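You operate a simulated robot arm through the tools that you are given. There is no shell and no other tool.

The job below is to be done with a simulated robot arm. You get a single attempt, and the scene is never put back.

TASK
Lock the red carrier in the block and change its pad by the job card.
Fine: push it home, lock it first; the yellow pad goes on the red square; screw the new pad home. Set down upright: pad.

The check looks at the end state, three seconds after you hand in, the way a careful person would. Anything else that was tipped, shoved, dropped, spilled or broken makes it a failure.

THE ROBOT
A 7-joint arm with a three-finger gripper, fixed in place. Base frame: the origin is at the foot of the arm, x ahead of it, y to its left, z up; the work surface is at about z = 75. Readings come in cm, degrees, newtons and seconds.
Its first joint turns from -166.0 to 166.0 degrees. Payload 2.69 kg.
The tool frame sits at the grasp point between the pads (the TCP): z along the fingers, y along the line on which they close. The tips reach 3 cm beyond it. The gripper opens to 12.8 cm. The gripper's body begins 11.7 cm behind the TCP.
Orientation is that of the tool frame in the base frame, as a unit quaternion [w, x, y, z]. With the fingers straight down and closing along the base's y, the tool's x points along the base's -x, its y along +y and its z along -z.

THE INTERFACE
- The arm moves only by the tool jog_arm. Its argument "commands" is a list of rows, each a list of 7 numbers: the shift along the tool's x, y, z in cm, then the turn, a rotation vector about the tool's x, y, z in degrees, then the finger opening in cm, from 0 to 12.8. In form: [[dx, dy, dz, wx, wy, wz, fingers], ...]. A call has 1 to 20 rows; each row shifts and turns the commanded pose from where the row before left it, along the tool's axes as they then stand. Each row takes 0.2 s and may step no farther than 5 cm and 8.6 degrees from the row before; otherwise, or with a gripper value out of range, the whole call is refused. Where a pose cannot be reached the arm comes as near as it can. A force on the tool above 80 N (or 10 N above the force at the start of the call, whichever is more), or a blocked arm, ends the call early, and 0.2 s more pass. Each finger halts on what it meets, pressing with about 33 N; the grip force reading is that of the motor and also rises with nothing between the fingers. The clock runs only during rows and for 0.2 s after the last one: add rows that do not move to give the fingers time. The reply holds the time, the measured pose of the TCP, the force on the tool along the base axes, the opening and the grip force, in the units named above and with some noise, with the torque about the TCP (base axes, N m) and any sound that the robot's microphone picked up.
- Cameras (640 x 400 px; columns grow to the right, rows downward): "scene" is fixed at [40, 50.12, 150.63]; the picture's right is [-0.79, -0.62, 0.00], its down [-0.38, 0.49, -0.78] and it looks along [0.48, -0.62, -0.62] (base axes); focal length 335 px, centre (320, 200). "wrist" rides on the gripper at [5.8, 5.4, -13.1] in the tool frame; the picture's right is [-0.68, 0.74, 0.00], its down [-0.62, -0.57, -0.55] and it looks along [-0.40, -0.37, 0.84] (tool axes); focal length 234 px, centre (320, 200). There is no depth. A picture from a camera that has moved, and an enlarged one, comes with that camera's place and axes in the base frame and with its lens.
- capture(camera): a new picture of that camera. It takes no simulated time.
- move_column(by): slides the trunk up (or, below 0, down) by that many cm; the arm rides with it, the base frame stays. It gives what a move gives, with no picture.
- inspect(camera, box): a new picture of the part [left, top, right, bottom] of that camera's present view, enlarged. It takes no simulated time.
- job_done(): hands the job in; it is judged then, once.

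Places have to be worked out from the pictures, the camera data and where the tool is seen. Open the gripper and draw the arm clear of the work before you hand the job in, unless the task says otherwise.

The tools are called by a JSON object that holds its "fn" and its "kwargs". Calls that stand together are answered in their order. jog_arm: Moves the arm, as the interface text tells. Its arguments: {"type":"object","properties":{"commands":{"type":"array","items":{"type":"array","items":{"type":"number"}}}},"required":["commands"]} The other tools are called the same way: move_column (by) slides the trunk up or down; capture (camera) takes a picture; inspect (camera, box) takes an enlarged picture of a part of a camera's view; job_done () hands the job in.

At the start:

```text
time: 0.0
tool_pos: [70.58, 2.78, 111.5]
ee_rot: [0.0, 0.001, 1.0, 0.0]
ft_force: [0.6, -0.1, -0.5]
torque: [-0.02, -0.01, -0.03]
gripper_width: 12.82
grasp_force: 0.1
trunk travel left (down, up): [-15.0, 20.0]
```

scene: 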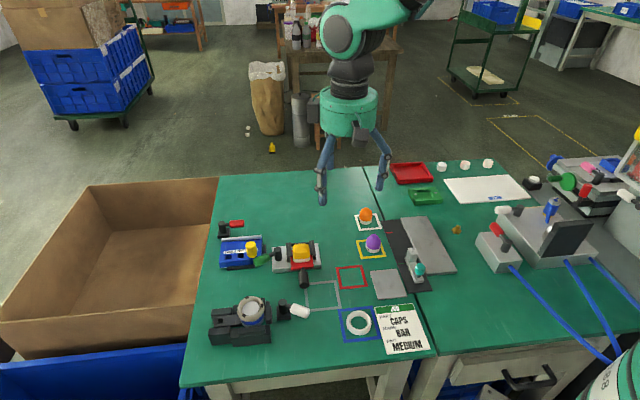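
wrist: 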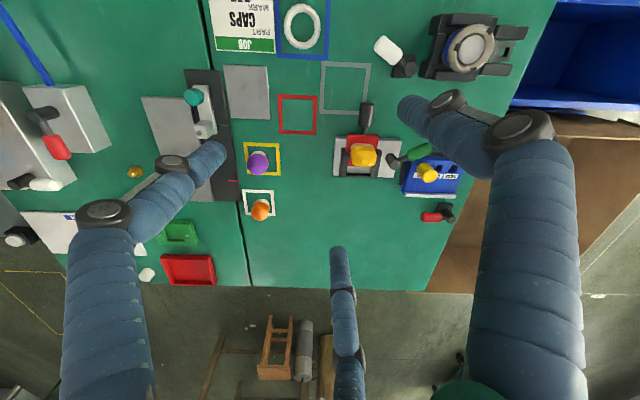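

I'll begin by looking closely at the work area and the job card.

{"fn": "inspect", "kwargs": {"camera": "scene", "box": [200, 200, 360, 300]}}

{"fn": "inspect", "kwargs": {"camera": "scene", "box": [300, 260, 460, 360]}}

{"fn": "inspect", "kwargs": {"camera": "wrist", "box": [320, 80, 480, 220]}}

{"fn": "inspect", "kwargs": {"camera": "scene", "box": [330, 190, 490, 290]}}

```text
4.00 times, centred on (280, 250) of scene
camera zoom: at [40.0, 50.12, 150.63], right [-0.79, -0.62, 0.0], down [-0.38, 0.49, -0.78], along [0.48, -0.62, -0.62], focal length 1340 px, centre (480, 0)
```

zoom: 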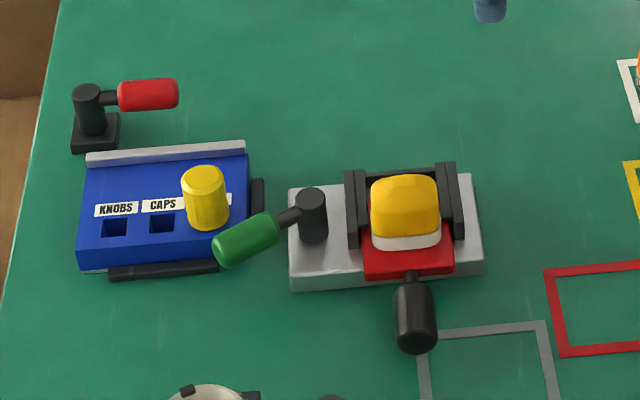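

```text
4.00 times, centred on (380, 310) of scene
camera zoom: at [40.0, 50.12, 150.63], right [-0.79, -0.62, 0.0], down [-0.38, 0.49, -0.78], along [0.48, -0.62, -0.62], focal length 1340 px, centre (80, -240)
```

zoom: 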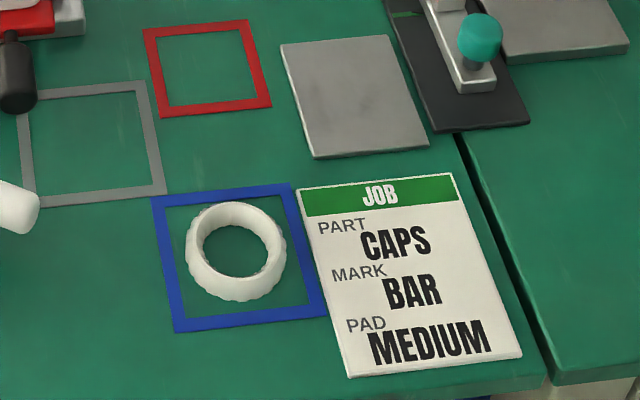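

```text
2.86 times, centred on (400, 150) of wrist
camera zoom: at [64.71, 8.25, 124.7], right [0.68, 0.74, 0.0], down [0.62, -0.57, 0.55], along [0.4, -0.37, -0.84], focal length 669 px, centre (91, 343)
```

zoom: 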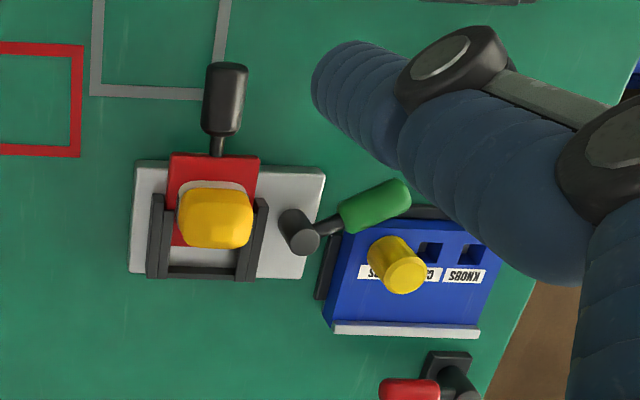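

```text
4.00 times, centred on (410, 240) of scene
camera zoom: at [40.0, 50.12, 150.63], right [-0.79, -0.62, 0.0], down [-0.38, 0.49, -0.78], along [0.48, -0.62, -0.62], focal length 1340 px, centre (-40, 40)
```

zoom: 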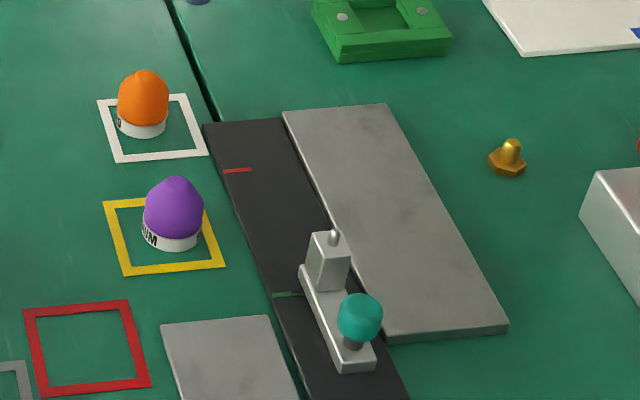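

The card says PAD: MEDIUM. I'll zoom in on the two spare pads' labels and on the block with its lever.

{"fn": "inspect", "kwargs": {"camera": "scene", "box": [350, 200, 390, 225]}}

{"fn": "inspect", "kwargs": {"camera": "scene", "box": [350, 228, 398, 258]}}

{"fn": "inspect", "kwargs": {"camera": "scene", "box": [250, 230, 330, 290]}}

{"fn": "inspect", "kwargs": {"camera": "wrist", "box": [230, 130, 310, 230]}}

{"fn": "inspect", "kwargs": {"camera": "wrist", "box": [325, 90, 445, 190]}}

```text
16.00 times, centred on (370, 212) of scene
camera zoom: at [40.0, 50.12, 150.63], right [-0.79, -0.62, 0.0], down [-0.38, 0.49, -0.78], along [0.48, -0.62, -0.62], focal length 5361 px, centre (-480, 0)
```

zoom: 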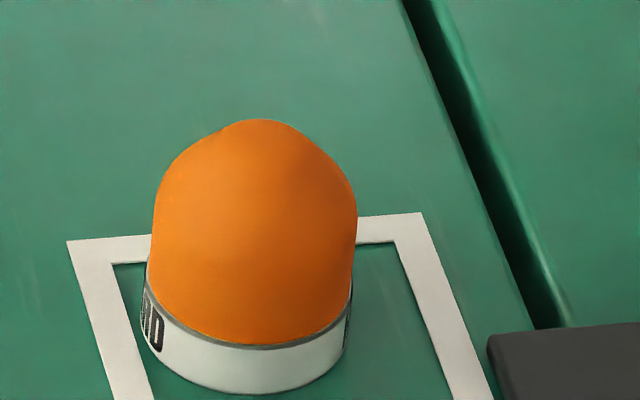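

```text
13.33 times, centred on (374, 243) of scene
camera zoom: at [40.0, 50.12, 150.63], right [-0.79, -0.62, 0.0], down [-0.38, 0.49, -0.78], along [0.48, -0.62, -0.62], focal length 4468 px, centre (-400, -373)
```

zoom: 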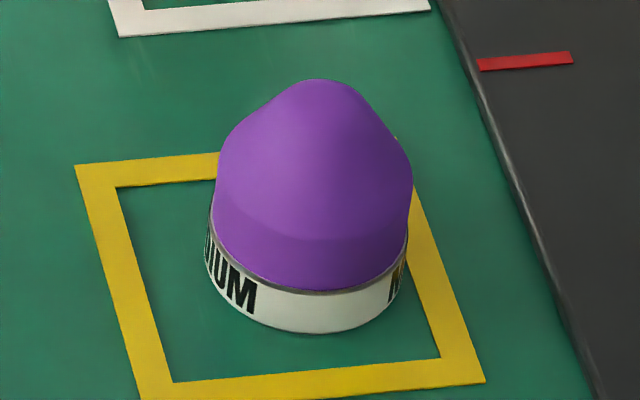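

```text
6.67 times, centred on (290, 260) of scene
camera zoom: at [40.0, 50.12, 150.63], right [-0.79, -0.62, 0.0], down [-0.38, 0.49, -0.78], along [0.48, -0.62, -0.62], focal length 2234 px, centre (520, -200)
```

zoom: 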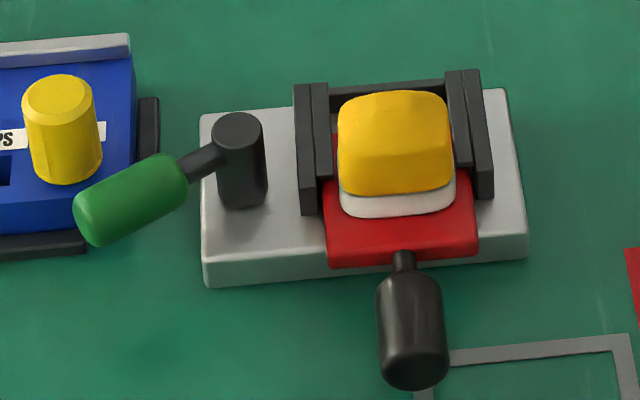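

```text
4.00 times, centred on (270, 180) of wrist
camera zoom: at [64.71, 8.25, 124.7], right [0.68, 0.74, 0.0], down [0.62, -0.57, 0.55], along [0.4, -0.37, -0.84], focal length 937 px, centre (520, 280)
```

zoom: 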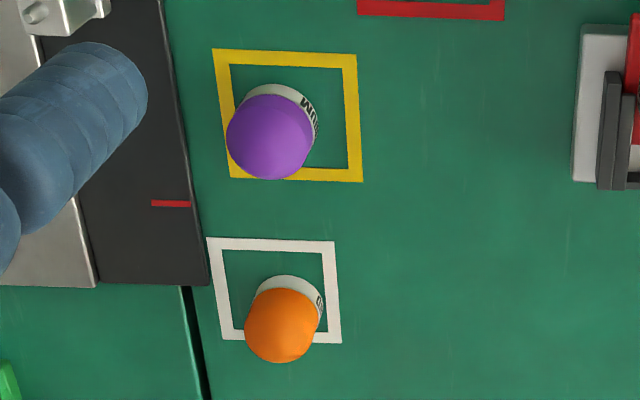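

```text
4.00 times, centred on (385, 140) of wrist
camera zoom: at [64.71, 8.25, 124.7], right [0.68, 0.74, 0.0], down [0.62, -0.57, 0.55], along [0.4, -0.37, -0.84], focal length 937 px, centre (60, 440)
```

zoom: 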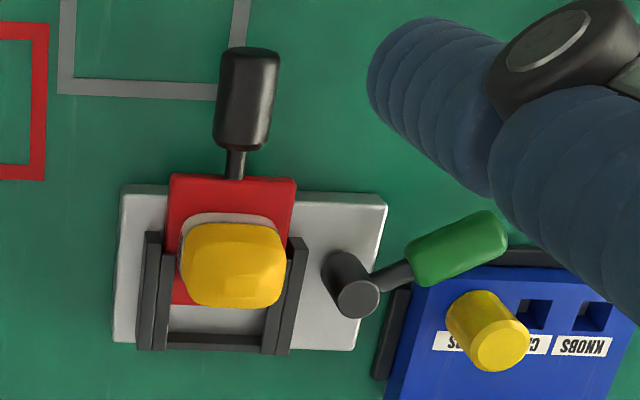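

Purple reads MEDIUM and orange looks like HARD, so purple is the new pad. The hand looks odd in the pictures, so I'll look closer at the gripper and its fingers, and at the whole wrist view.

{"fn": "inspect", "kwargs": {"camera": "scene", "box": [290, 60, 418, 220]}}

{"fn": "inspect", "kwargs": {"camera": "wrist", "box": [40, 60, 640, 400]}}

```text
2.50 times, centred on (354, 140) of scene
camera zoom: at [40.0, 50.12, 150.63], right [-0.79, -0.62, 0.0], down [-0.38, 0.49, -0.78], along [0.48, -0.62, -0.62], focal length 838 px, centre (235, 350)
```

zoom: 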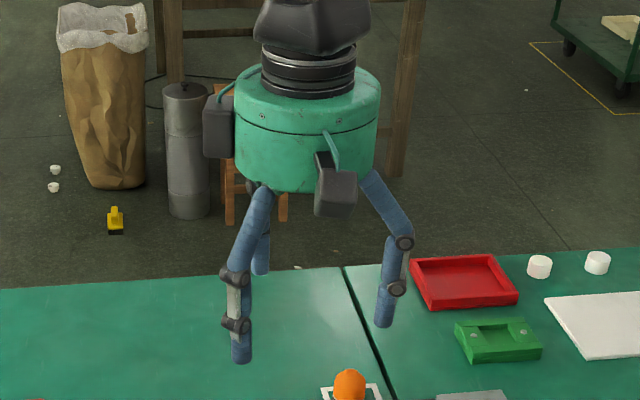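

```text
1.07 times, centred on (340, 230) of wrist (not enlarged: the box is as wide or as high as the picture)
camera zoom: at [64.71, 8.25, 124.7], right [0.68, 0.74, 0.0], down [0.62, -0.57, 0.55], along [0.4, -0.37, -0.84], focal length 250 px, centre (299, 168)
```

zoom: 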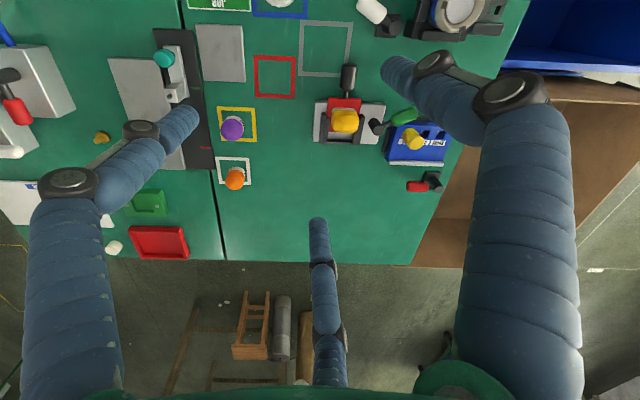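

The hand shows three articulated fingers. I'll close it in free air, well above everything, to see how it moves and where the fingertips really meet.

{"fn": "jog_arm", "kwargs": {"commands": [[0, 0, 0, 0, 0, 0, 6], [0, 0, 0, 0, 0, 0, 6], [0, 0, 0, 0, 0, 0, 6], [0, 0, 0, 0, 0, 0, 6]]}}

{"fn": "capture", "kwargs": {"camera": "wrist"}}

{"fn": "inspect", "kwargs": {"camera": "scene", "box": [290, 60, 418, 220]}}

{"fn": "jog_arm", "kwargs": {"commands": [[0, 0, 0, 0, 0, 0, 0.5], [0, 0, 0, 0, 0, 0, 0.5], [0, 0, 0, 0, 0, 0, 0.5]]}}

{"fn": "capture", "kwargs": {"camera": "wrist"}}

{"fn": "inspect", "kwargs": {"camera": "scene", "box": [290, 60, 418, 220]}}

```text
time: 1.0
tool_pos: [70.61, 2.74, 111.42]
ee_rot: [0.0, -0.001, 1.0, 0.0]
ft_force: [1.1, -0.2, -0.2]
torque: [0.04, 0.0, -0.01]
gripper_width: 6.02
grasp_force: 0.1
trunk travel left (down, up): [-15.0, 20.0]
```

```text
taken
camera wrist: at [64.71, 8.25, 124.7], right [0.68, 0.74, 0.0], down [0.62, -0.57, 0.55], along [0.4, -0.37, -0.84], focal length 234 px, centre (320, 200)
```

wrist: 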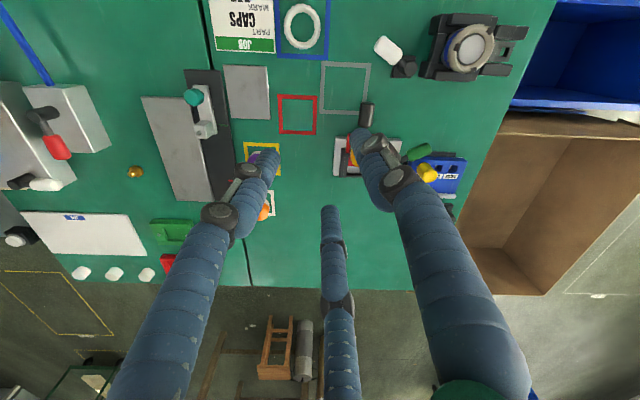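

```text
2.50 times, centred on (354, 140) of scene
camera zoom: at [40.0, 50.12, 150.63], right [-0.79, -0.62, 0.0], down [-0.38, 0.49, -0.78], along [0.48, -0.62, -0.62], focal length 838 px, centre (235, 350)
```

zoom: 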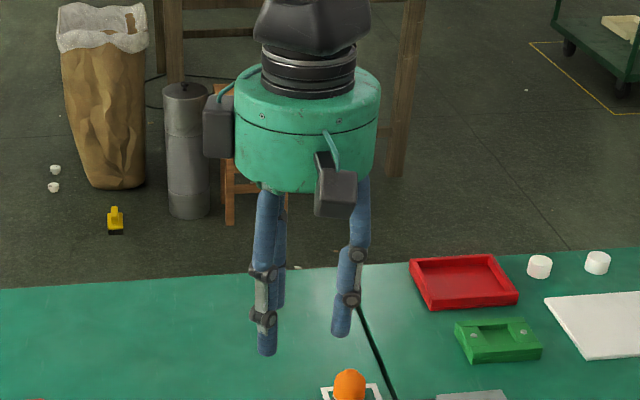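

```text
time: 1.8
tool_pos: [70.68, 2.81, 111.49]
ee_rot: [0.0, -0.001, 1.0, 0.0]
ft_force: [0.1, 0.5, -0.4]
torque: [0.0, 0.02, 0.02]
gripper_width: 0.48
grasp_force: 0.1
trunk travel left (down, up): [-15.0, 20.0]
```

```text
taken
camera wrist: at [64.71, 8.25, 124.7], right [0.68, 0.74, 0.0], down [0.62, -0.57, 0.55], along [0.4, -0.37, -0.84], focal length 234 px, centre (320, 200)
```

wrist: 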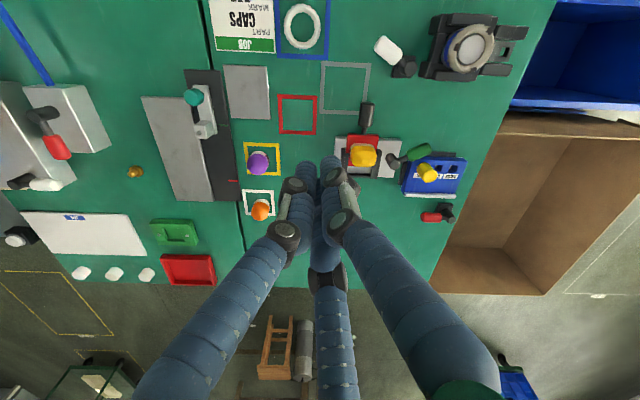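

```text
2.50 times, centred on (354, 140) of scene
camera zoom: at [40.0, 50.12, 150.63], right [-0.79, -0.62, 0.0], down [-0.38, 0.49, -0.78], along [0.48, -0.62, -0.62], focal length 838 px, centre (235, 350)
```

zoom: 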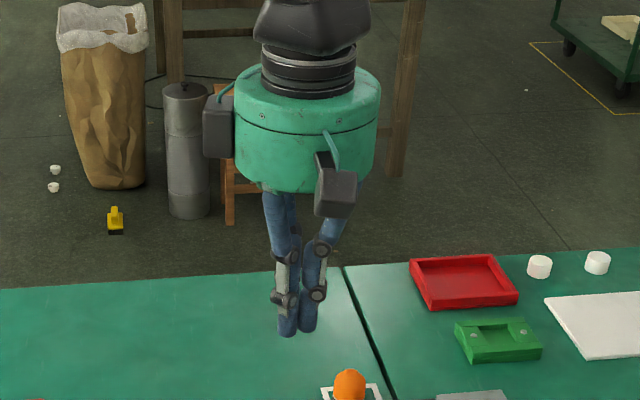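

The hand closes centrically around the TCP axis. I'll turn the tool 45° to line up with the block (its edges run about 45° to the base axes) and move so the wrist camera looks down on the carrier from about 28 cm above.

{"fn": "jog_arm", "kwargs": {"commands": [[0, 0, 0, 0, 0, 7.5, 0.5], [0, 0, 0, 0, 0, 7.5, 0.5], [0, 0, 0, 0, 0, 7.5, 0.5], [0, 0, 0, 0, 0, 7.5, 0.5], [0, 0, 0, 0, 0, 7.5, 0.5], [0, 0, 0, 0, 0, 7.5, 0.5], [-2.884, 1.272, 3.3, 0, 0, 0, 0.5], [-2.884, 1.272, 3.3, 0, 0, 0, 0.5], [-2.884, 1.272, 3.3, 0, 0, 0, 0.5], [-2.884, 1.272, 3.3, 0, 0, 0, 0.5], [-2.884, 1.272, 3.3, 0, 0, 0, 0.5], [0, 0, 0, 0, 0, 0, 0.5]]}}

{"fn": "capture", "kwargs": {"camera": "wrist"}}

{"fn": "capture", "kwargs": {"camera": "scene"}}

```text
time: 4.4
tool_pos: [85.31, -2.88, 94.7]
ee_rot: [-0.001, 0.383, 0.924, 0.0]
ft_force: [0.6, 0.6, -0.5]
torque: [-0.01, 0.04, -0.01]
gripper_width: 0.51
grasp_force: 0.1
trunk travel left (down, up): [-15.0, 20.0]
```

```text
taken
camera wrist: at [84.91, 5.11, 108.01], right [1.0, 0.04, 0.0], down [0.04, -0.84, 0.55], along [0.02, -0.55, -0.84], focal length 234 px, centre (320, 200)
```

wrist: 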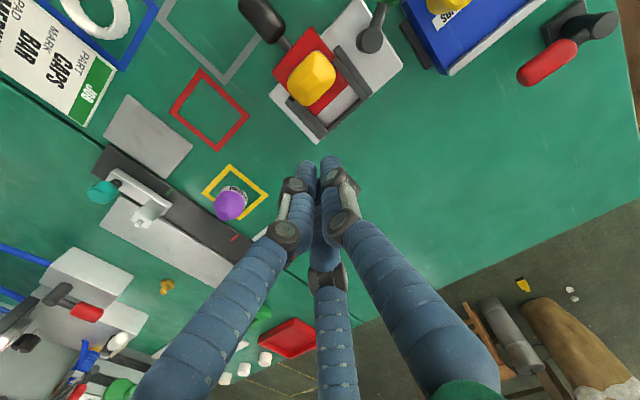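

```text
taken
```

scene: 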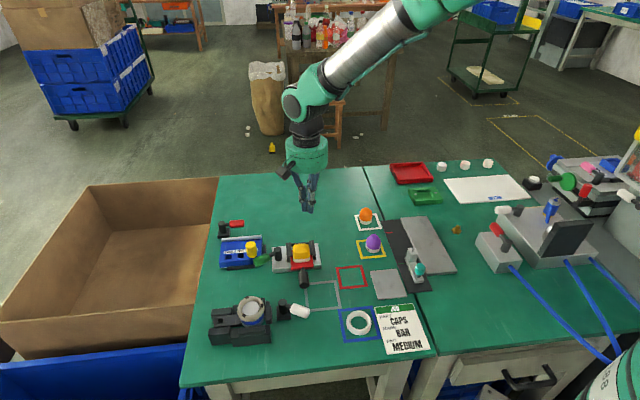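

The camera needs to shift about 6 cm further towards +y so that the block, handle and lever are all in view.

{"fn": "jog_arm", "kwargs": {"commands": [[2.12, 2.12, 0, 0, 0, 0, 0.5], [2.12, 2.12, 0, 0, 0, 0, 0.5], [0, 0, 0, 0, 0, 0, 0.5]]}}

{"fn": "capture", "kwargs": {"camera": "wrist"}}

{"fn": "inspect", "kwargs": {"camera": "wrist", "box": [230, 30, 470, 180]}}

```text
time: 5.2
tool_pos: [85.2, 3.08, 94.86]
ee_rot: [0.0, 0.382, 0.924, 0.0]
ft_force: [1.2, 0.6, 0.8]
torque: [-0.09, -0.03, -0.01]
gripper_width: 0.51
grasp_force: 0.1
trunk travel left (down, up): [-15.0, 20.0]
```

```text
taken
camera wrist: at [84.86, 11.17, 108.16], right [1.0, 0.04, 0.0], down [0.04, -0.84, 0.55], along [0.02, -0.55, -0.84], focal length 234 px, centre (320, 200)
```

wrist: 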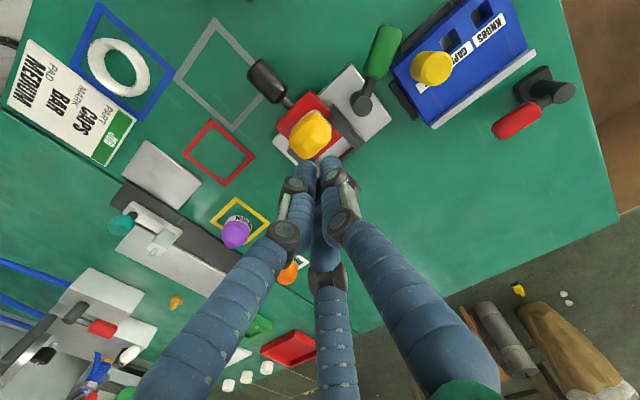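

```text
2.67 times, centred on (350, 105) of wrist
camera zoom: at [84.86, 11.17, 108.16], right [1.0, 0.04, 0.0], down [0.04, -0.84, 0.55], along [0.02, -0.55, -0.84], focal length 624 px, centre (240, 453)
```

zoom: 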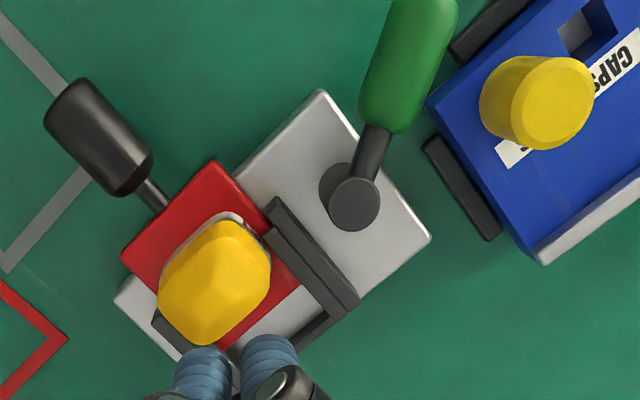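

Block top corners triangulate to about (88.3, 9.8), (94.3, 3.9) and (78.9, 0.2), with the handle's end near (77.2, 8.6) and the lever pivot near (89.6, 6). I'll close the fingers and move to a point in front of the handle end, still high.

{"fn": "jog_arm", "kwargs": {"commands": [[4.03, -0.467, 0, 0, 0, 0, 0], [4.03, -0.467, 0, 0, 0, 0, 0], [4.03, -0.467, 0, 0, 0, 0, 0], [0, 0, 4, 0, 0, 0, 0], [0, 0, 4, 0, 0, 0, 0], [0, 0, 0, 0, 0, 0, 0]]}}

{"fn": "capture", "kwargs": {"camera": "wrist"}}

{"fn": "inspect", "kwargs": {"camera": "scene", "box": [240, 200, 368, 320]}}

```text
time: 6.6
tool_pos: [75.71, 10.75, 86.77]
ee_rot: [0.001, 0.383, 0.924, 0.0]
ft_force: [1.1, 1.0, -0.4]
torque: [0.0, 0.04, 0.04]
gripper_width: 0.2
grasp_force: 31.0
trunk travel left (down, up): [-15.0, 20.0]
```

```text
taken
camera wrist: at [75.3, 18.72, 100.06], right [1.0, 0.04, 0.0], down [0.04, -0.84, 0.55], along [0.02, -0.55, -0.84], focal length 234 px, centre (320, 200)
```

wrist: 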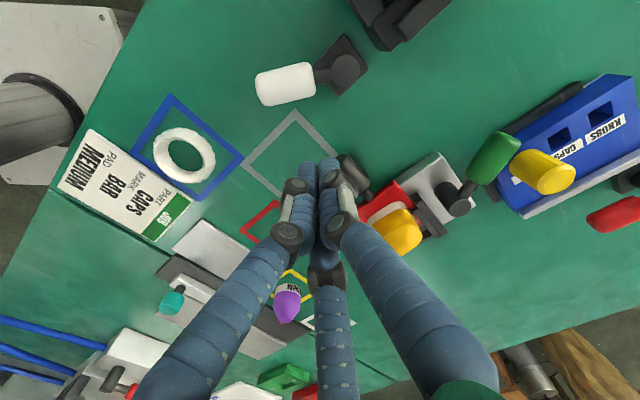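

```text
3.33 times, centred on (304, 260) of scene
camera zoom: at [40.0, 50.12, 150.63], right [-0.79, -0.62, 0.0], down [-0.38, 0.49, -0.78], along [0.48, -0.62, -0.62], focal length 1117 px, centre (373, 0)
```

zoom: 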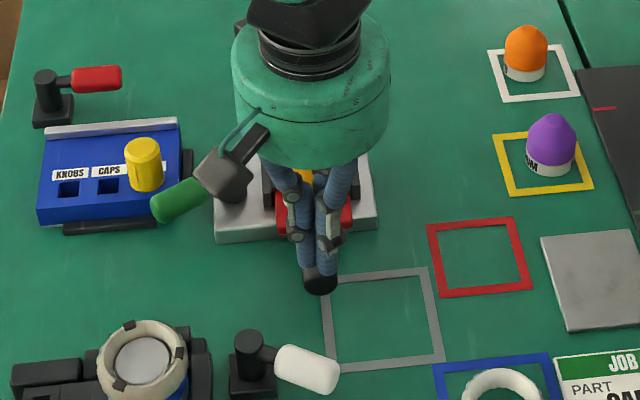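

The tip sits in front of the handle end with roughly 1.5–2 cm of clearance. I'll descend to TCP z ≈ 79 so the tips are 1 cm above the table.

{"fn": "jog_arm", "kwargs": {"commands": [[0, 0, 2.6, 0, 0, 0, 0], [0, 0, 2.6, 0, 0, 0, 0], [0, 0, 2.6, 0, 0, 0, 0], [0, 0, 0, 0, 0, 0, 0]]}}

{"fn": "capture", "kwargs": {"camera": "wrist"}}

{"fn": "inspect", "kwargs": {"camera": "scene", "box": [240, 200, 368, 320]}}

```text
time: 7.6
tool_pos: [75.73, 10.6, 79.12]
ee_rot: [0.0, 0.382, 0.924, 0.0]
ft_force: [-0.1, -0.1, -0.9]
torque: [-0.05, 0.07, 0.0]
gripper_width: 0.22
grasp_force: 31.2
trunk travel left (down, up): [-15.0, 20.0]
```

```text
taken
camera wrist: at [75.35, 18.61, 92.37], right [1.0, 0.04, 0.0], down [0.04, -0.84, 0.55], along [0.02, -0.55, -0.84], focal length 234 px, centre (320, 200)
```

wrist: 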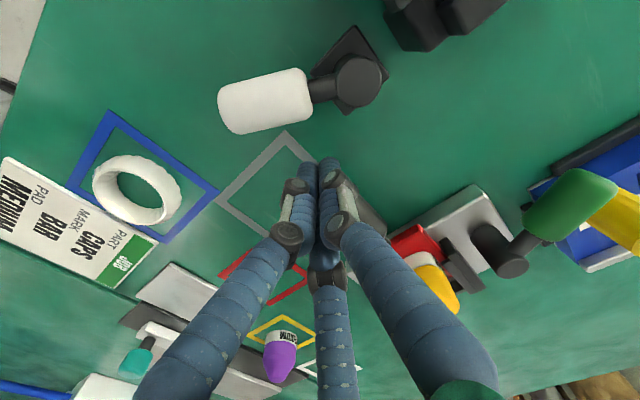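

```text
3.33 times, centred on (304, 260) of scene
camera zoom: at [40.0, 50.12, 150.63], right [-0.79, -0.62, 0.0], down [-0.38, 0.49, -0.78], along [0.48, -0.62, -0.62], focal length 1117 px, centre (373, 0)
```

zoom: 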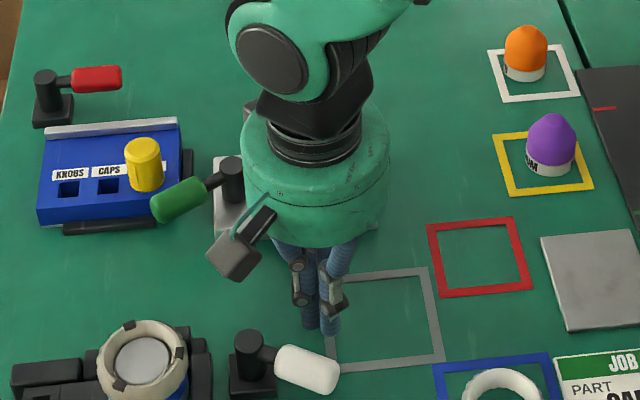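

The gripper is down in front of the handle. I'll push along −(tool x) in small steps and watch the force.

{"fn": "jog_arm", "kwargs": {"commands": [[-0.4, 0, 0, 0, 0, 0, 0], [-0.4, 0, 0, 0, 0, 0, 0], [-0.4, 0, 0, 0, 0, 0, 0], [-0.4, 0, 0, 0, 0, 0, 0], [-0.3, 0, 0, 0, 0, 0, 0]]}}

```text
time: 8.8
tool_pos: [77.23, 9.28, 78.97]
ee_rot: [-0.001, 0.383, 0.924, -0.001]
ft_force: [-0.9, 0.2, 0.4]
torque: [0.0, -0.02, -0.03]
gripper_width: 0.22
grasp_force: 31.0
trunk travel left (down, up): [-15.0, 20.0]
```

No contact force yet, so I'll continue in 0.3 cm steps.

{"fn": "jog_arm", "kwargs": {"commands": [[-0.3, 0, 0, 0, 0, 0, 0], [-0.3, 0, 0, 0, 0, 0, 0], [-0.3, 0, 0, 0, 0, 0, 0]]}}

{"fn": "inspect", "kwargs": {"camera": "wrist", "box": [240, 120, 480, 270]}}

```text
time: 9.6
tool_pos: [77.57, 8.77, 79.04]
ee_rot: [-0.001, 0.383, 0.924, 0.0]
ft_force: [-10.0, 17.9, 2.7]
torque: [0.08, 0.03, -0.01]
gripper_width: 0.23
grasp_force: 31.4
trunk travel left (down, up): [-15.0, 20.0]
```

```text
2.67 times, centred on (360, 195) of wrist
camera zoom: at [77.19, 16.8, 92.35], right [1.0, 0.04, 0.0], down [0.04, -0.84, 0.55], along [0.02, -0.55, -0.84], focal length 624 px, centre (213, 213)
```

zoom: 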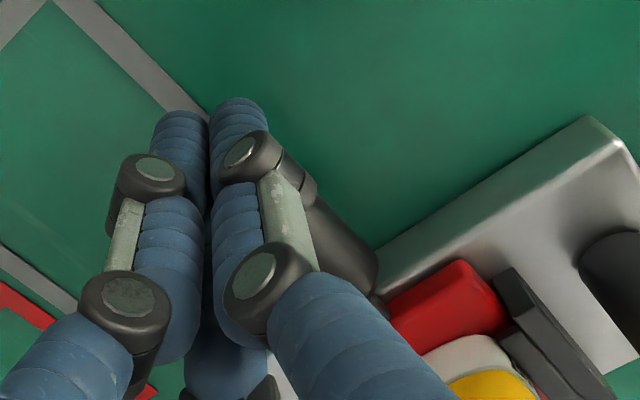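

Contact with the handle is made at about 20 N, so I'll keep pushing in small steps.

{"fn": "jog_arm", "kwargs": {"commands": [[-0.25, 0, 0, 0, 0, 0, 0], [-0.25, 0, 0, 0, 0, 0, 0]]}}

{"fn": "jog_arm", "kwargs": {"commands": [[-0.25, 0, 0, 0, 0, 0, 0], [-0.25, 0, 0, 0, 0, 0, 0]]}}

{"fn": "inspect", "kwargs": {"camera": "wrist", "box": [240, 120, 480, 270]}}

```text
time: 10.2
tool_pos: [77.53, 8.77, 79.11]
ee_rot: [-0.002, 0.382, 0.924, -0.002]
ft_force: [-45.3, 65.9, 12.3]
torque: [0.26, -0.12, -0.18]
gripper_width: 0.17
grasp_force: 31.4
trunk travel left (down, up): [-15.0, 20.0]
```

```text
time: 10.5
tool_pos: [77.59, 8.77, 78.91]
ee_rot: [-0.004, 0.382, 0.924, -0.002]
ft_force: [-17.0, 16.4, 11.6]
torque: [-0.09, -0.1, -0.11]
gripper_width: 0.19
grasp_force: 31.2
trunk travel left (down, up): [-15.0, 20.0]
stopped in row 1: the force on the tool passed its limit at 95 N (the readings are from after the stop); the commanded pose is now the measured one
```

```text
2.67 times, centred on (360, 195) of wrist
camera zoom: at [77.24, 16.77, 92.23], right [1.0, 0.04, -0.01], down [0.04, -0.83, 0.55], along [0.02, -0.55, -0.84], focal length 624 px, centre (213, 213)
```

zoom: 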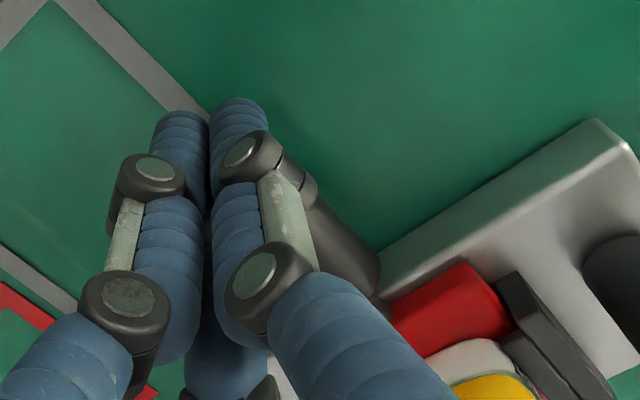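

The push stopped hard at 95 N after the carrier had moved about 1 cm, and its front edge now looks flush with the block's. I'll back off, rise and check.

{"fn": "jog_arm", "kwargs": {"commands": [[1, 0, 0, 0, 0, 0, 0], [2, 0, 0, 0, 0, 0, 0], [0, 0, -4, 0, 0, 0, 0], [0, 0, -4, 0, 0, 0, 0], [0, 0, -4, 0, 0, 0, 0], [-2, 0, -4, 0, 0, 0, 0], [-4, 0, 0, 0, 0, 0, 0], [-4, 0, 0, 0, 0, 0, 0], [0, 0, 0, 0, 0, 0, 0]]}}

{"fn": "capture", "kwargs": {"camera": "wrist"}}

{"fn": "inspect", "kwargs": {"camera": "wrist", "box": [230, 30, 470, 180]}}

{"fn": "inspect", "kwargs": {"camera": "scene", "box": [250, 230, 330, 290]}}

```text
time: 12.5
tool_pos: [82.99, 3.41, 94.86]
ee_rot: [-0.004, 0.381, 0.924, -0.001]
ft_force: [0.6, -0.2, -1.3]
torque: [0.04, 0.06, -0.04]
gripper_width: 0.21
grasp_force: 31.2
trunk travel left (down, up): [-15.0, 20.0]
```

```text
taken
camera wrist: at [82.65, 11.42, 108.18], right [1.0, 0.04, -0.01], down [0.04, -0.84, 0.55], along [0.02, -0.55, -0.84], focal length 234 px, centre (320, 200)
```

wrist: 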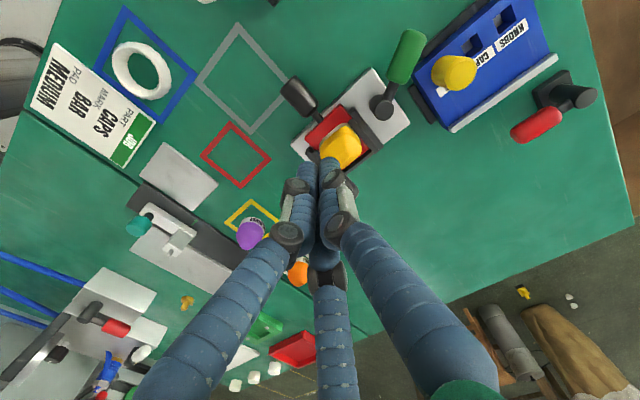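

```text
2.67 times, centred on (350, 105) of wrist
camera zoom: at [82.65, 11.42, 108.18], right [1.0, 0.04, -0.01], down [0.04, -0.84, 0.55], along [0.02, -0.55, -0.84], focal length 624 px, centre (240, 453)
```

zoom: 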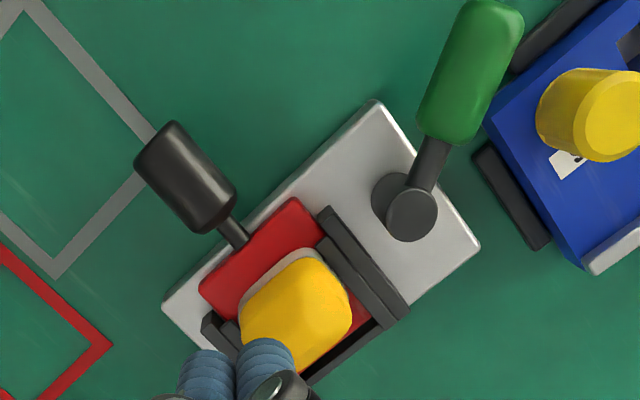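

```text
6.67 times, centred on (290, 260) of scene
camera zoom: at [40.0, 50.12, 150.63], right [-0.79, -0.62, 0.0], down [-0.38, 0.49, -0.78], along [0.48, -0.62, -0.62], focal length 2234 px, centre (520, -200)
```

zoom: 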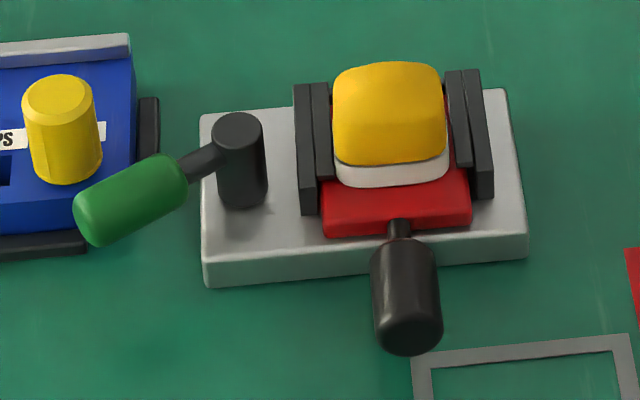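

The carrier has moved in against the back bar. The lever pivots at about (89.6, 6) and its end is at about (91.2, 12.8). The yellow plug in the blue box blocks a swing towards +x, so it must swing towards the carrier front. I'll go above the free spot on the lever's +x side.

{"fn": "jog_arm", "kwargs": {"commands": [[-0.575, 4.49, 0, 0, 0, 0, 0], [-0.575, 4.49, 0, 0, 0, 0, 0], [-0.575, 4.49, 0, 0, 0, 0, 0], [0, 0, 0, 0, 0, 0, 0], [0, 0, 3, 0, 0, 0, 0], [0, 0, 3, 0, 0, 0, 0], [0, 0, 0, 0, 0, 0, 0]]}}

{"fn": "capture", "kwargs": {"camera": "wrist"}}

{"fn": "inspect", "kwargs": {"camera": "wrist", "box": [220, 90, 420, 215]}}

{"fn": "inspect", "kwargs": {"camera": "scene", "box": [210, 190, 338, 290]}}

```text
time: 14.1
tool_pos: [93.55, 11.93, 88.89]
ee_rot: [-0.004, 0.382, 0.924, -0.001]
ft_force: [-0.6, 0.8, -0.1]
torque: [0.0, 0.05, -0.02]
gripper_width: 0.21
grasp_force: 31.4
trunk travel left (down, up): [-15.0, 20.0]
```

```text
taken
camera wrist: at [93.31, 19.92, 102.07], right [1.0, 0.04, -0.01], down [0.04, -0.84, 0.55], along [0.02, -0.55, -0.84], focal length 234 px, centre (320, 200)
```

wrist: 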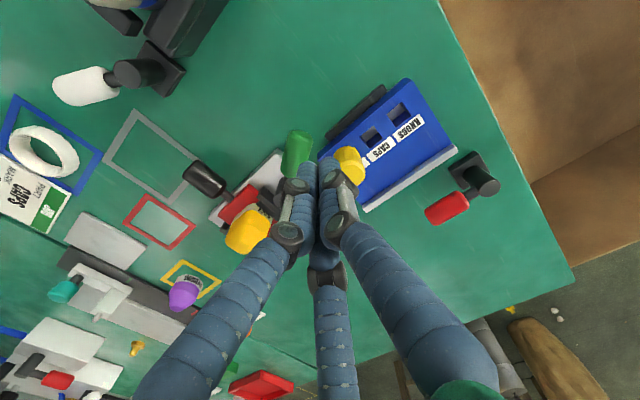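

```text
3.20 times, centred on (320, 152) of wrist
camera zoom: at [93.31, 19.92, 102.07], right [1.0, 0.04, -0.01], down [0.04, -0.84, 0.55], along [0.02, -0.55, -0.84], focal length 749 px, centre (320, 352)
```

zoom: 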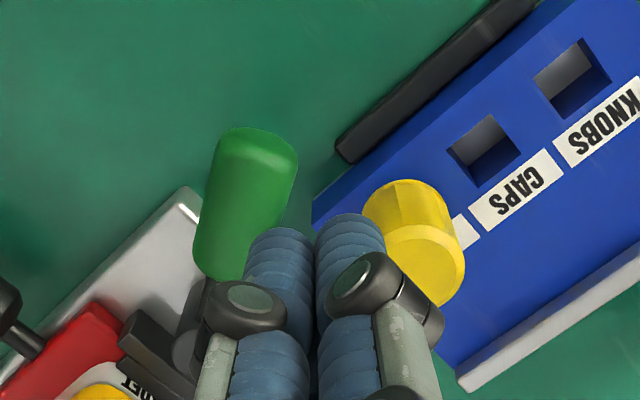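

```text
4.00 times, centred on (274, 240) of scene
camera zoom: at [40.0, 50.12, 150.63], right [-0.79, -0.62, 0.0], down [-0.38, 0.49, -0.78], along [0.48, -0.62, -0.62], focal length 1340 px, centre (504, 40)
```

zoom: 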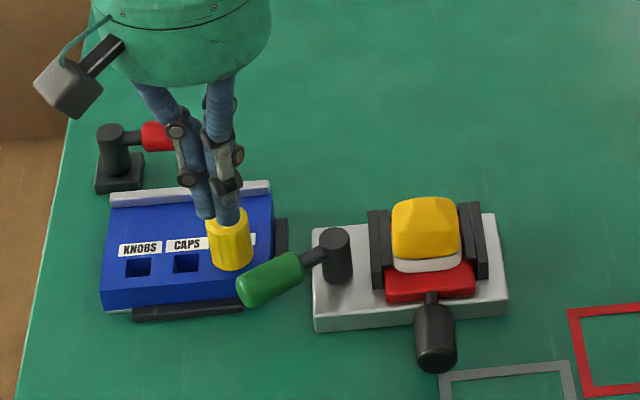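

Refined estimates: lever pivot ≈ (90.2, 5.6), handle end ≈ (91.7, 12.4), at height ≈ 79. Descending here would clip the lever, so I'll turn the closed fingers edge-on to it, shift about 0.7 cm outwards, and come partway down.

{"fn": "jog_arm", "kwargs": {"commands": [[0, 0, 0, 0, 0, -8, 0], [0, 0, 0, 0, 0, -8, 0], [0, 0, 0, 0, 0, -8, 0], [0, 0, 0, 0, 0, -8, 0], [-0.655, -0.39, 0, 0, 0, 0, 0], [0, 0, 2, 0, 0, 0, 0], [0, 0, 2, 0, 0, 0, 0], [0, 0, 0, 0, 0, 0, 0]]}}

{"fn": "inspect", "kwargs": {"camera": "wrist", "box": [220, 90, 420, 215]}}

{"fn": "inspect", "kwargs": {"camera": "scene", "box": [226, 210, 306, 290]}}

```text
time: 15.9
tool_pos: [94.04, 11.28, 84.75]
ee_rot: [-0.004, 0.112, 0.994, 0.0]
ft_force: [1.4, 0.4, -0.3]
torque: [-0.02, 0.01, 0.03]
gripper_width: 0.22
grasp_force: 31.3
trunk travel left (down, up): [-15.0, 20.0]
```

```text
3.20 times, centred on (320, 152) of wrist
camera zoom: at [89.61, 17.91, 98.03], right [0.82, 0.57, -0.01], down [0.48, -0.69, 0.54], along [0.3, -0.45, -0.84], focal length 749 px, centre (320, 352)
```

zoom: 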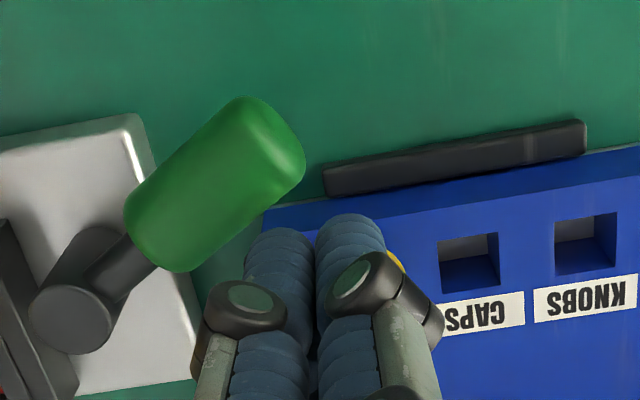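

```text
5.00 times, centred on (266, 250) of scene
camera zoom: at [40.0, 50.12, 150.63], right [-0.79, -0.62, 0.0], down [-0.38, 0.49, -0.78], along [0.48, -0.62, -0.62], focal length 1675 px, centre (590, -50)
```

zoom: 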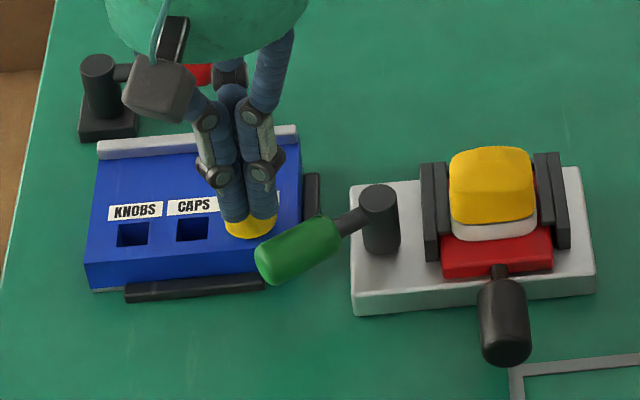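

Two-view triangulation puts the lever end at about (91.8, 12.6, 79.6) and the plug at about (96.5, 10.1). The fingers fit between them with about 0.4 cm to spare, so I'll descend slowly until the tips reach z ≈ 79.

{"fn": "jog_arm", "kwargs": {"commands": [[0, 0, 1, 0, 0, 0, 0], [0, 0, 1, 0, 0, 0, 0], [0, 0, 0.75, 0, 0, 0, 0], [0, 0, 0, 0, 0, 0, 0]]}}

{"fn": "inspect", "kwargs": {"camera": "wrist", "box": [220, 90, 420, 215]}}

{"fn": "inspect", "kwargs": {"camera": "scene", "box": [226, 210, 306, 290]}}

```text
time: 16.5
tool_pos: [94.97, 11.4, 84.64]
ee_rot: [0.007, 0.113, 0.994, 0.001]
ft_force: [8.0, 1.7, 20.7]
torque: [-0.14, -0.49, 0.09]
gripper_width: 0.2
grasp_force: 32.0
trunk travel left (down, up): [-15.0, 20.0]
stopped in row 3: the force on the tool passed its limit at 90 N (the readings are from after the stop); the commanded pose is now the measured one
```

```text
3.20 times, centred on (320, 152) of wrist
camera zoom: at [90.14, 17.97, 97.84], right [0.82, 0.57, 0.01], down [0.47, -0.69, 0.55], along [0.32, -0.45, -0.83], focal length 749 px, centre (320, 352)
```

zoom: 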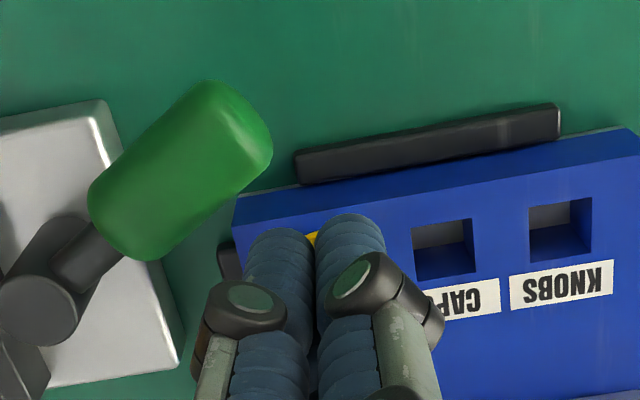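

```text
5.00 times, centred on (266, 250) of scene
camera zoom: at [40.0, 50.12, 150.63], right [-0.79, -0.62, 0.0], down [-0.38, 0.49, -0.78], along [0.48, -0.62, -0.62], focal length 1675 px, centre (590, -50)
```

zoom: 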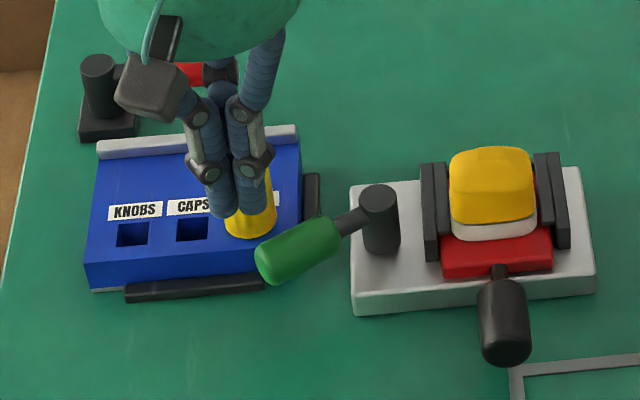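

Contact with something at tip height ~81.7, most likely the yellow plug. I'll lift off straight up and look at what was touched.

{"fn": "jog_arm", "kwargs": {"commands": [[0, 0, -1, 0, 0, 0, 0], [0, 0, -3, 0, 0, 0, 0], [0, 0, -4, 0, 0, 0, 0], [0, 0, 0, 0, 0, 0, 0]]}}

{"fn": "capture", "kwargs": {"camera": "wrist"}}

{"fn": "inspect", "kwargs": {"camera": "scene", "box": [226, 210, 306, 290]}}

```text
time: 17.5
tool_pos: [94.47, 11.41, 91.98]
ee_rot: [0.001, 0.112, 0.994, 0.001]
ft_force: [-0.7, -0.1, -0.4]
torque: [0.0, -0.1, 0.0]
gripper_width: 0.22
grasp_force: 31.3
trunk travel left (down, up): [-15.0, 20.0]
```

```text
taken
camera wrist: at [89.89, 17.91, 105.27], right [0.82, 0.57, 0.0], down [0.47, -0.69, 0.55], along [0.31, -0.45, -0.84], focal length 234 px, centre (320, 200)
```

wrist: 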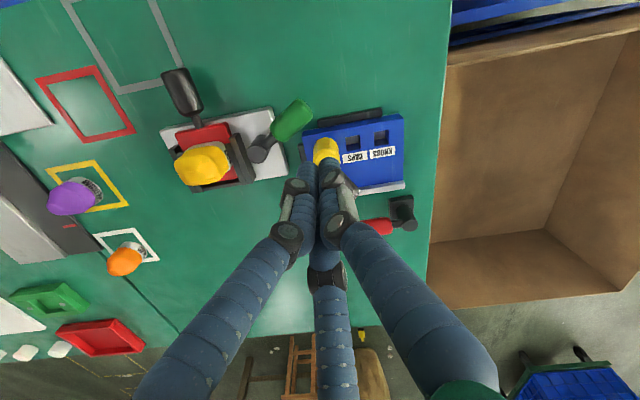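

```text
5.00 times, centred on (266, 250) of scene
camera zoom: at [40.0, 50.12, 150.63], right [-0.79, -0.62, 0.0], down [-0.38, 0.49, -0.78], along [0.48, -0.62, -0.62], focal length 1675 px, centre (590, -50)
```

zoom: 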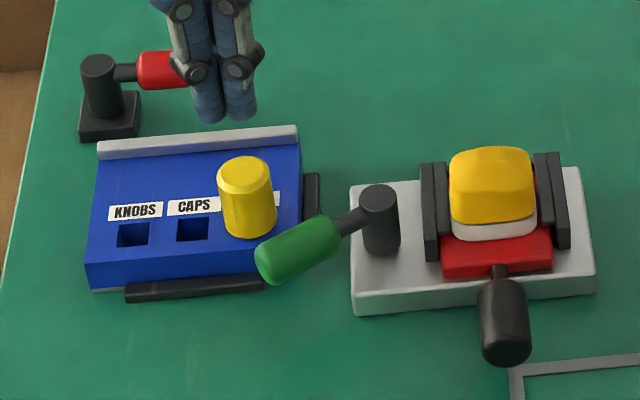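

The plug looks unmoved; its radius is about 1.5 cm, so that gap was too tight. I'll instead push the lever near its root, where there's more free room between the block and the box, around (93.2, 8.0).

{"fn": "jog_arm", "kwargs": {"commands": [[0.23, -1.8, 0, 0, 0, 0, 0], [0.235, -1.83, 0, 0, 0, 0, 0], [0, 0, 3, 0, 0, 0, 0], [0, 0, 3, 0, 0, 0, 0], [0, 0, 0, 0, 0, 0, 0]]}}

{"fn": "inspect", "kwargs": {"camera": "wrist", "box": [220, 90, 420, 215]}}

{"fn": "inspect", "kwargs": {"camera": "scene", "box": [226, 210, 306, 290]}}

```text
time: 18.7
tool_pos: [93.27, 7.93, 85.89]
ee_rot: [0.0, 0.113, 0.994, 0.001]
ft_force: [0.1, -0.5, -0.6]
torque: [-0.01, 0.06, -0.01]
gripper_width: 0.2
grasp_force: 31.3
trunk travel left (down, up): [-15.0, 20.0]
```

```text
3.20 times, centred on (320, 152) of wrist
camera zoom: at [88.76, 14.57, 99.22], right [0.82, 0.57, 0.0], down [0.47, -0.69, 0.55], along [0.31, -0.45, -0.84], focal length 749 px, centre (320, 352)
```

zoom: 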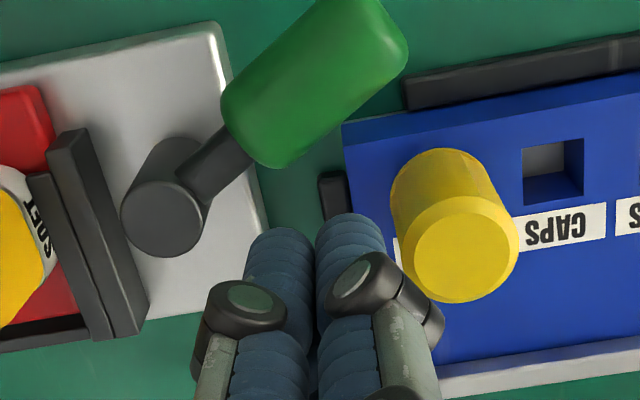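

```text
5.00 times, centred on (266, 250) of scene
camera zoom: at [40.0, 50.12, 150.63], right [-0.79, -0.62, 0.0], down [-0.38, 0.49, -0.78], along [0.48, -0.62, -0.62], focal length 1675 px, centre (590, -50)
```

zoom: 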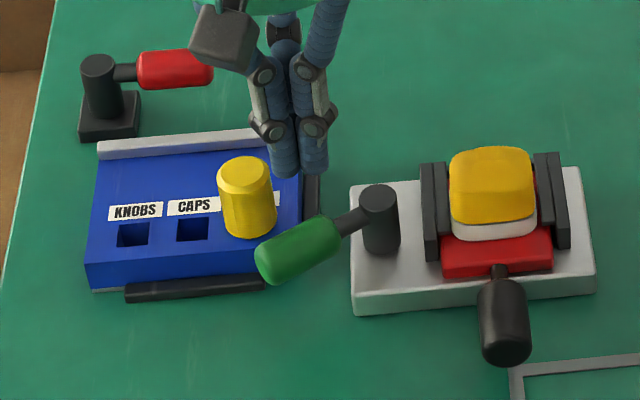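

The gap here is clear: the lever root is to the left and the plug well to the right. I'll descend to tip height ≈ 78.6.

{"fn": "jog_arm", "kwargs": {"commands": [[0, 0, 1.5, 0, 0, 0, 0], [0, 0, 1.5, 0, 0, 0, 0], [0, 0, 1.3, 0, 0, 0, 0], [0, 0, 0, 0, 0, 0, 0]]}}

{"fn": "inspect", "kwargs": {"camera": "wrist", "box": [220, 90, 420, 215]}}

```text
time: 19.7
tool_pos: [93.32, 7.97, 81.59]
ee_rot: [0.0, 0.112, 0.994, 0.0]
ft_force: [1.3, 1.4, -0.3]
torque: [0.01, 0.01, 0.01]
gripper_width: 0.21
grasp_force: 31.0
trunk travel left (down, up): [-15.0, 20.0]
```

```text
3.20 times, centred on (320, 152) of wrist
camera zoom: at [88.76, 14.52, 94.91], right [0.82, 0.57, 0.0], down [0.47, -0.69, 0.55], along [0.31, -0.45, -0.84], focal length 749 px, centre (320, 352)
```

zoom: 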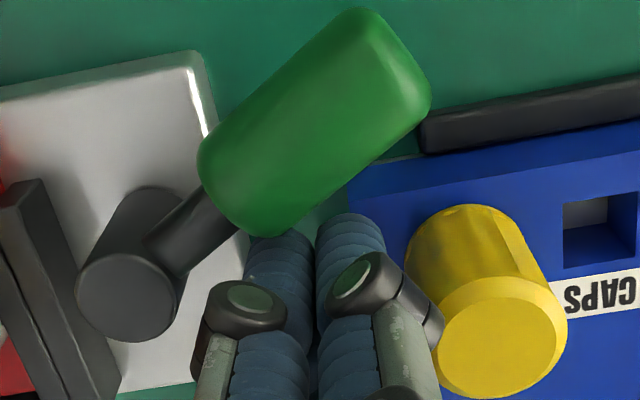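

Down with no contact. I'll now push gently along +tool x, which is the lever's counter-clockwise tangent.

{"fn": "jog_arm", "kwargs": {"commands": [[0.25, 0, 0, 0, 0, 0, 0], [0.25, 0, 0, 0, 0, 0, 0], [0.25, 0, 0, 0, 0, 0, 0]]}}

{"fn": "inspect", "kwargs": {"camera": "wrist", "box": [220, 90, 420, 215]}}

```text
time: 20.5
tool_pos: [92.47, 7.98, 81.73]
ee_rot: [0.0, 0.113, 0.994, 0.001]
ft_force: [-1.0, -14.9, 4.6]
torque: [-0.18, 0.07, 0.17]
gripper_width: 0.23
grasp_force: 31.6
trunk travel left (down, up): [-15.0, 20.0]
```

```text
3.20 times, centred on (320, 152) of wrist
camera zoom: at [87.97, 14.61, 94.94], right [0.82, 0.57, 0.0], down [0.47, -0.69, 0.55], along [0.31, -0.45, -0.84], focal length 749 px, centre (320, 352)
```

zoom: 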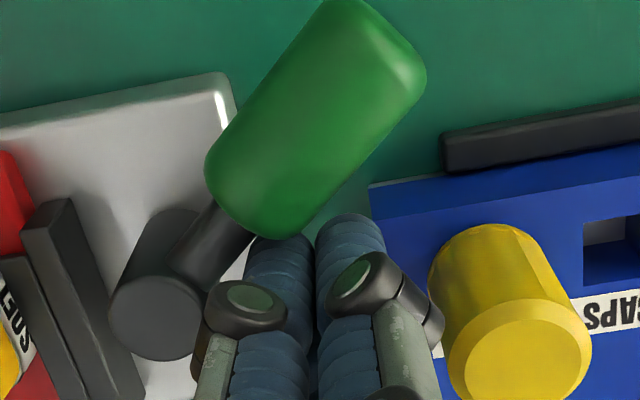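

The lever turned about 7° counter-clockwise with roughly 15 N, so this direction is free. I'll follow the arc, turning the tool with the lever.

{"fn": "jog_arm", "kwargs": {"commands": [[0.1, 0, 0, 0, 0, -7, 0], [0.41, 0.25, 0, 0, 0, -8, 0], [0.41, 0.25, 0, 0, 0, -8, 0], [0.41, 0.25, 0, 0, 0, -8, 0]]}}

{"fn": "capture", "kwargs": {"camera": "wrist"}}

{"fn": "inspect", "kwargs": {"camera": "scene", "box": [226, 210, 306, 290]}}

```text
time: 21.5
tool_pos: [91.18, 8.94, 81.72]
ee_rot: [0.001, -0.157, 0.988, 0.001]
ft_force: [3.5, -4.2, 0.2]
torque: [-0.03, -0.11, 0.05]
gripper_width: 0.2
grasp_force: 31.3
trunk travel left (down, up): [-15.0, 20.0]
```

```text
taken
camera wrist: at [83.93, 12.2, 94.9], right [0.41, 0.91, 0.0], down [0.76, -0.35, 0.55], along [0.5, -0.23, -0.84], focal length 234 px, centre (320, 200)
```

wrist: 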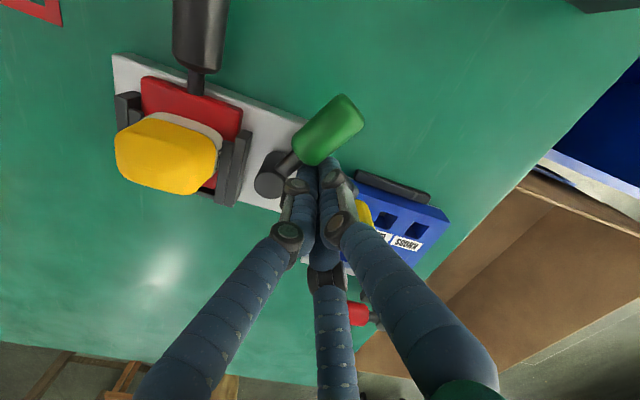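

```text
5.00 times, centred on (266, 250) of scene
camera zoom: at [40.0, 50.12, 150.63], right [-0.79, -0.62, 0.0], down [-0.38, 0.49, -0.78], along [0.48, -0.62, -0.62], focal length 1675 px, centre (590, -50)
```

zoom: 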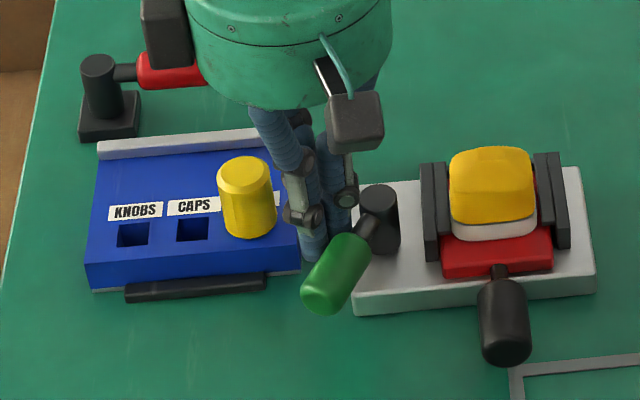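

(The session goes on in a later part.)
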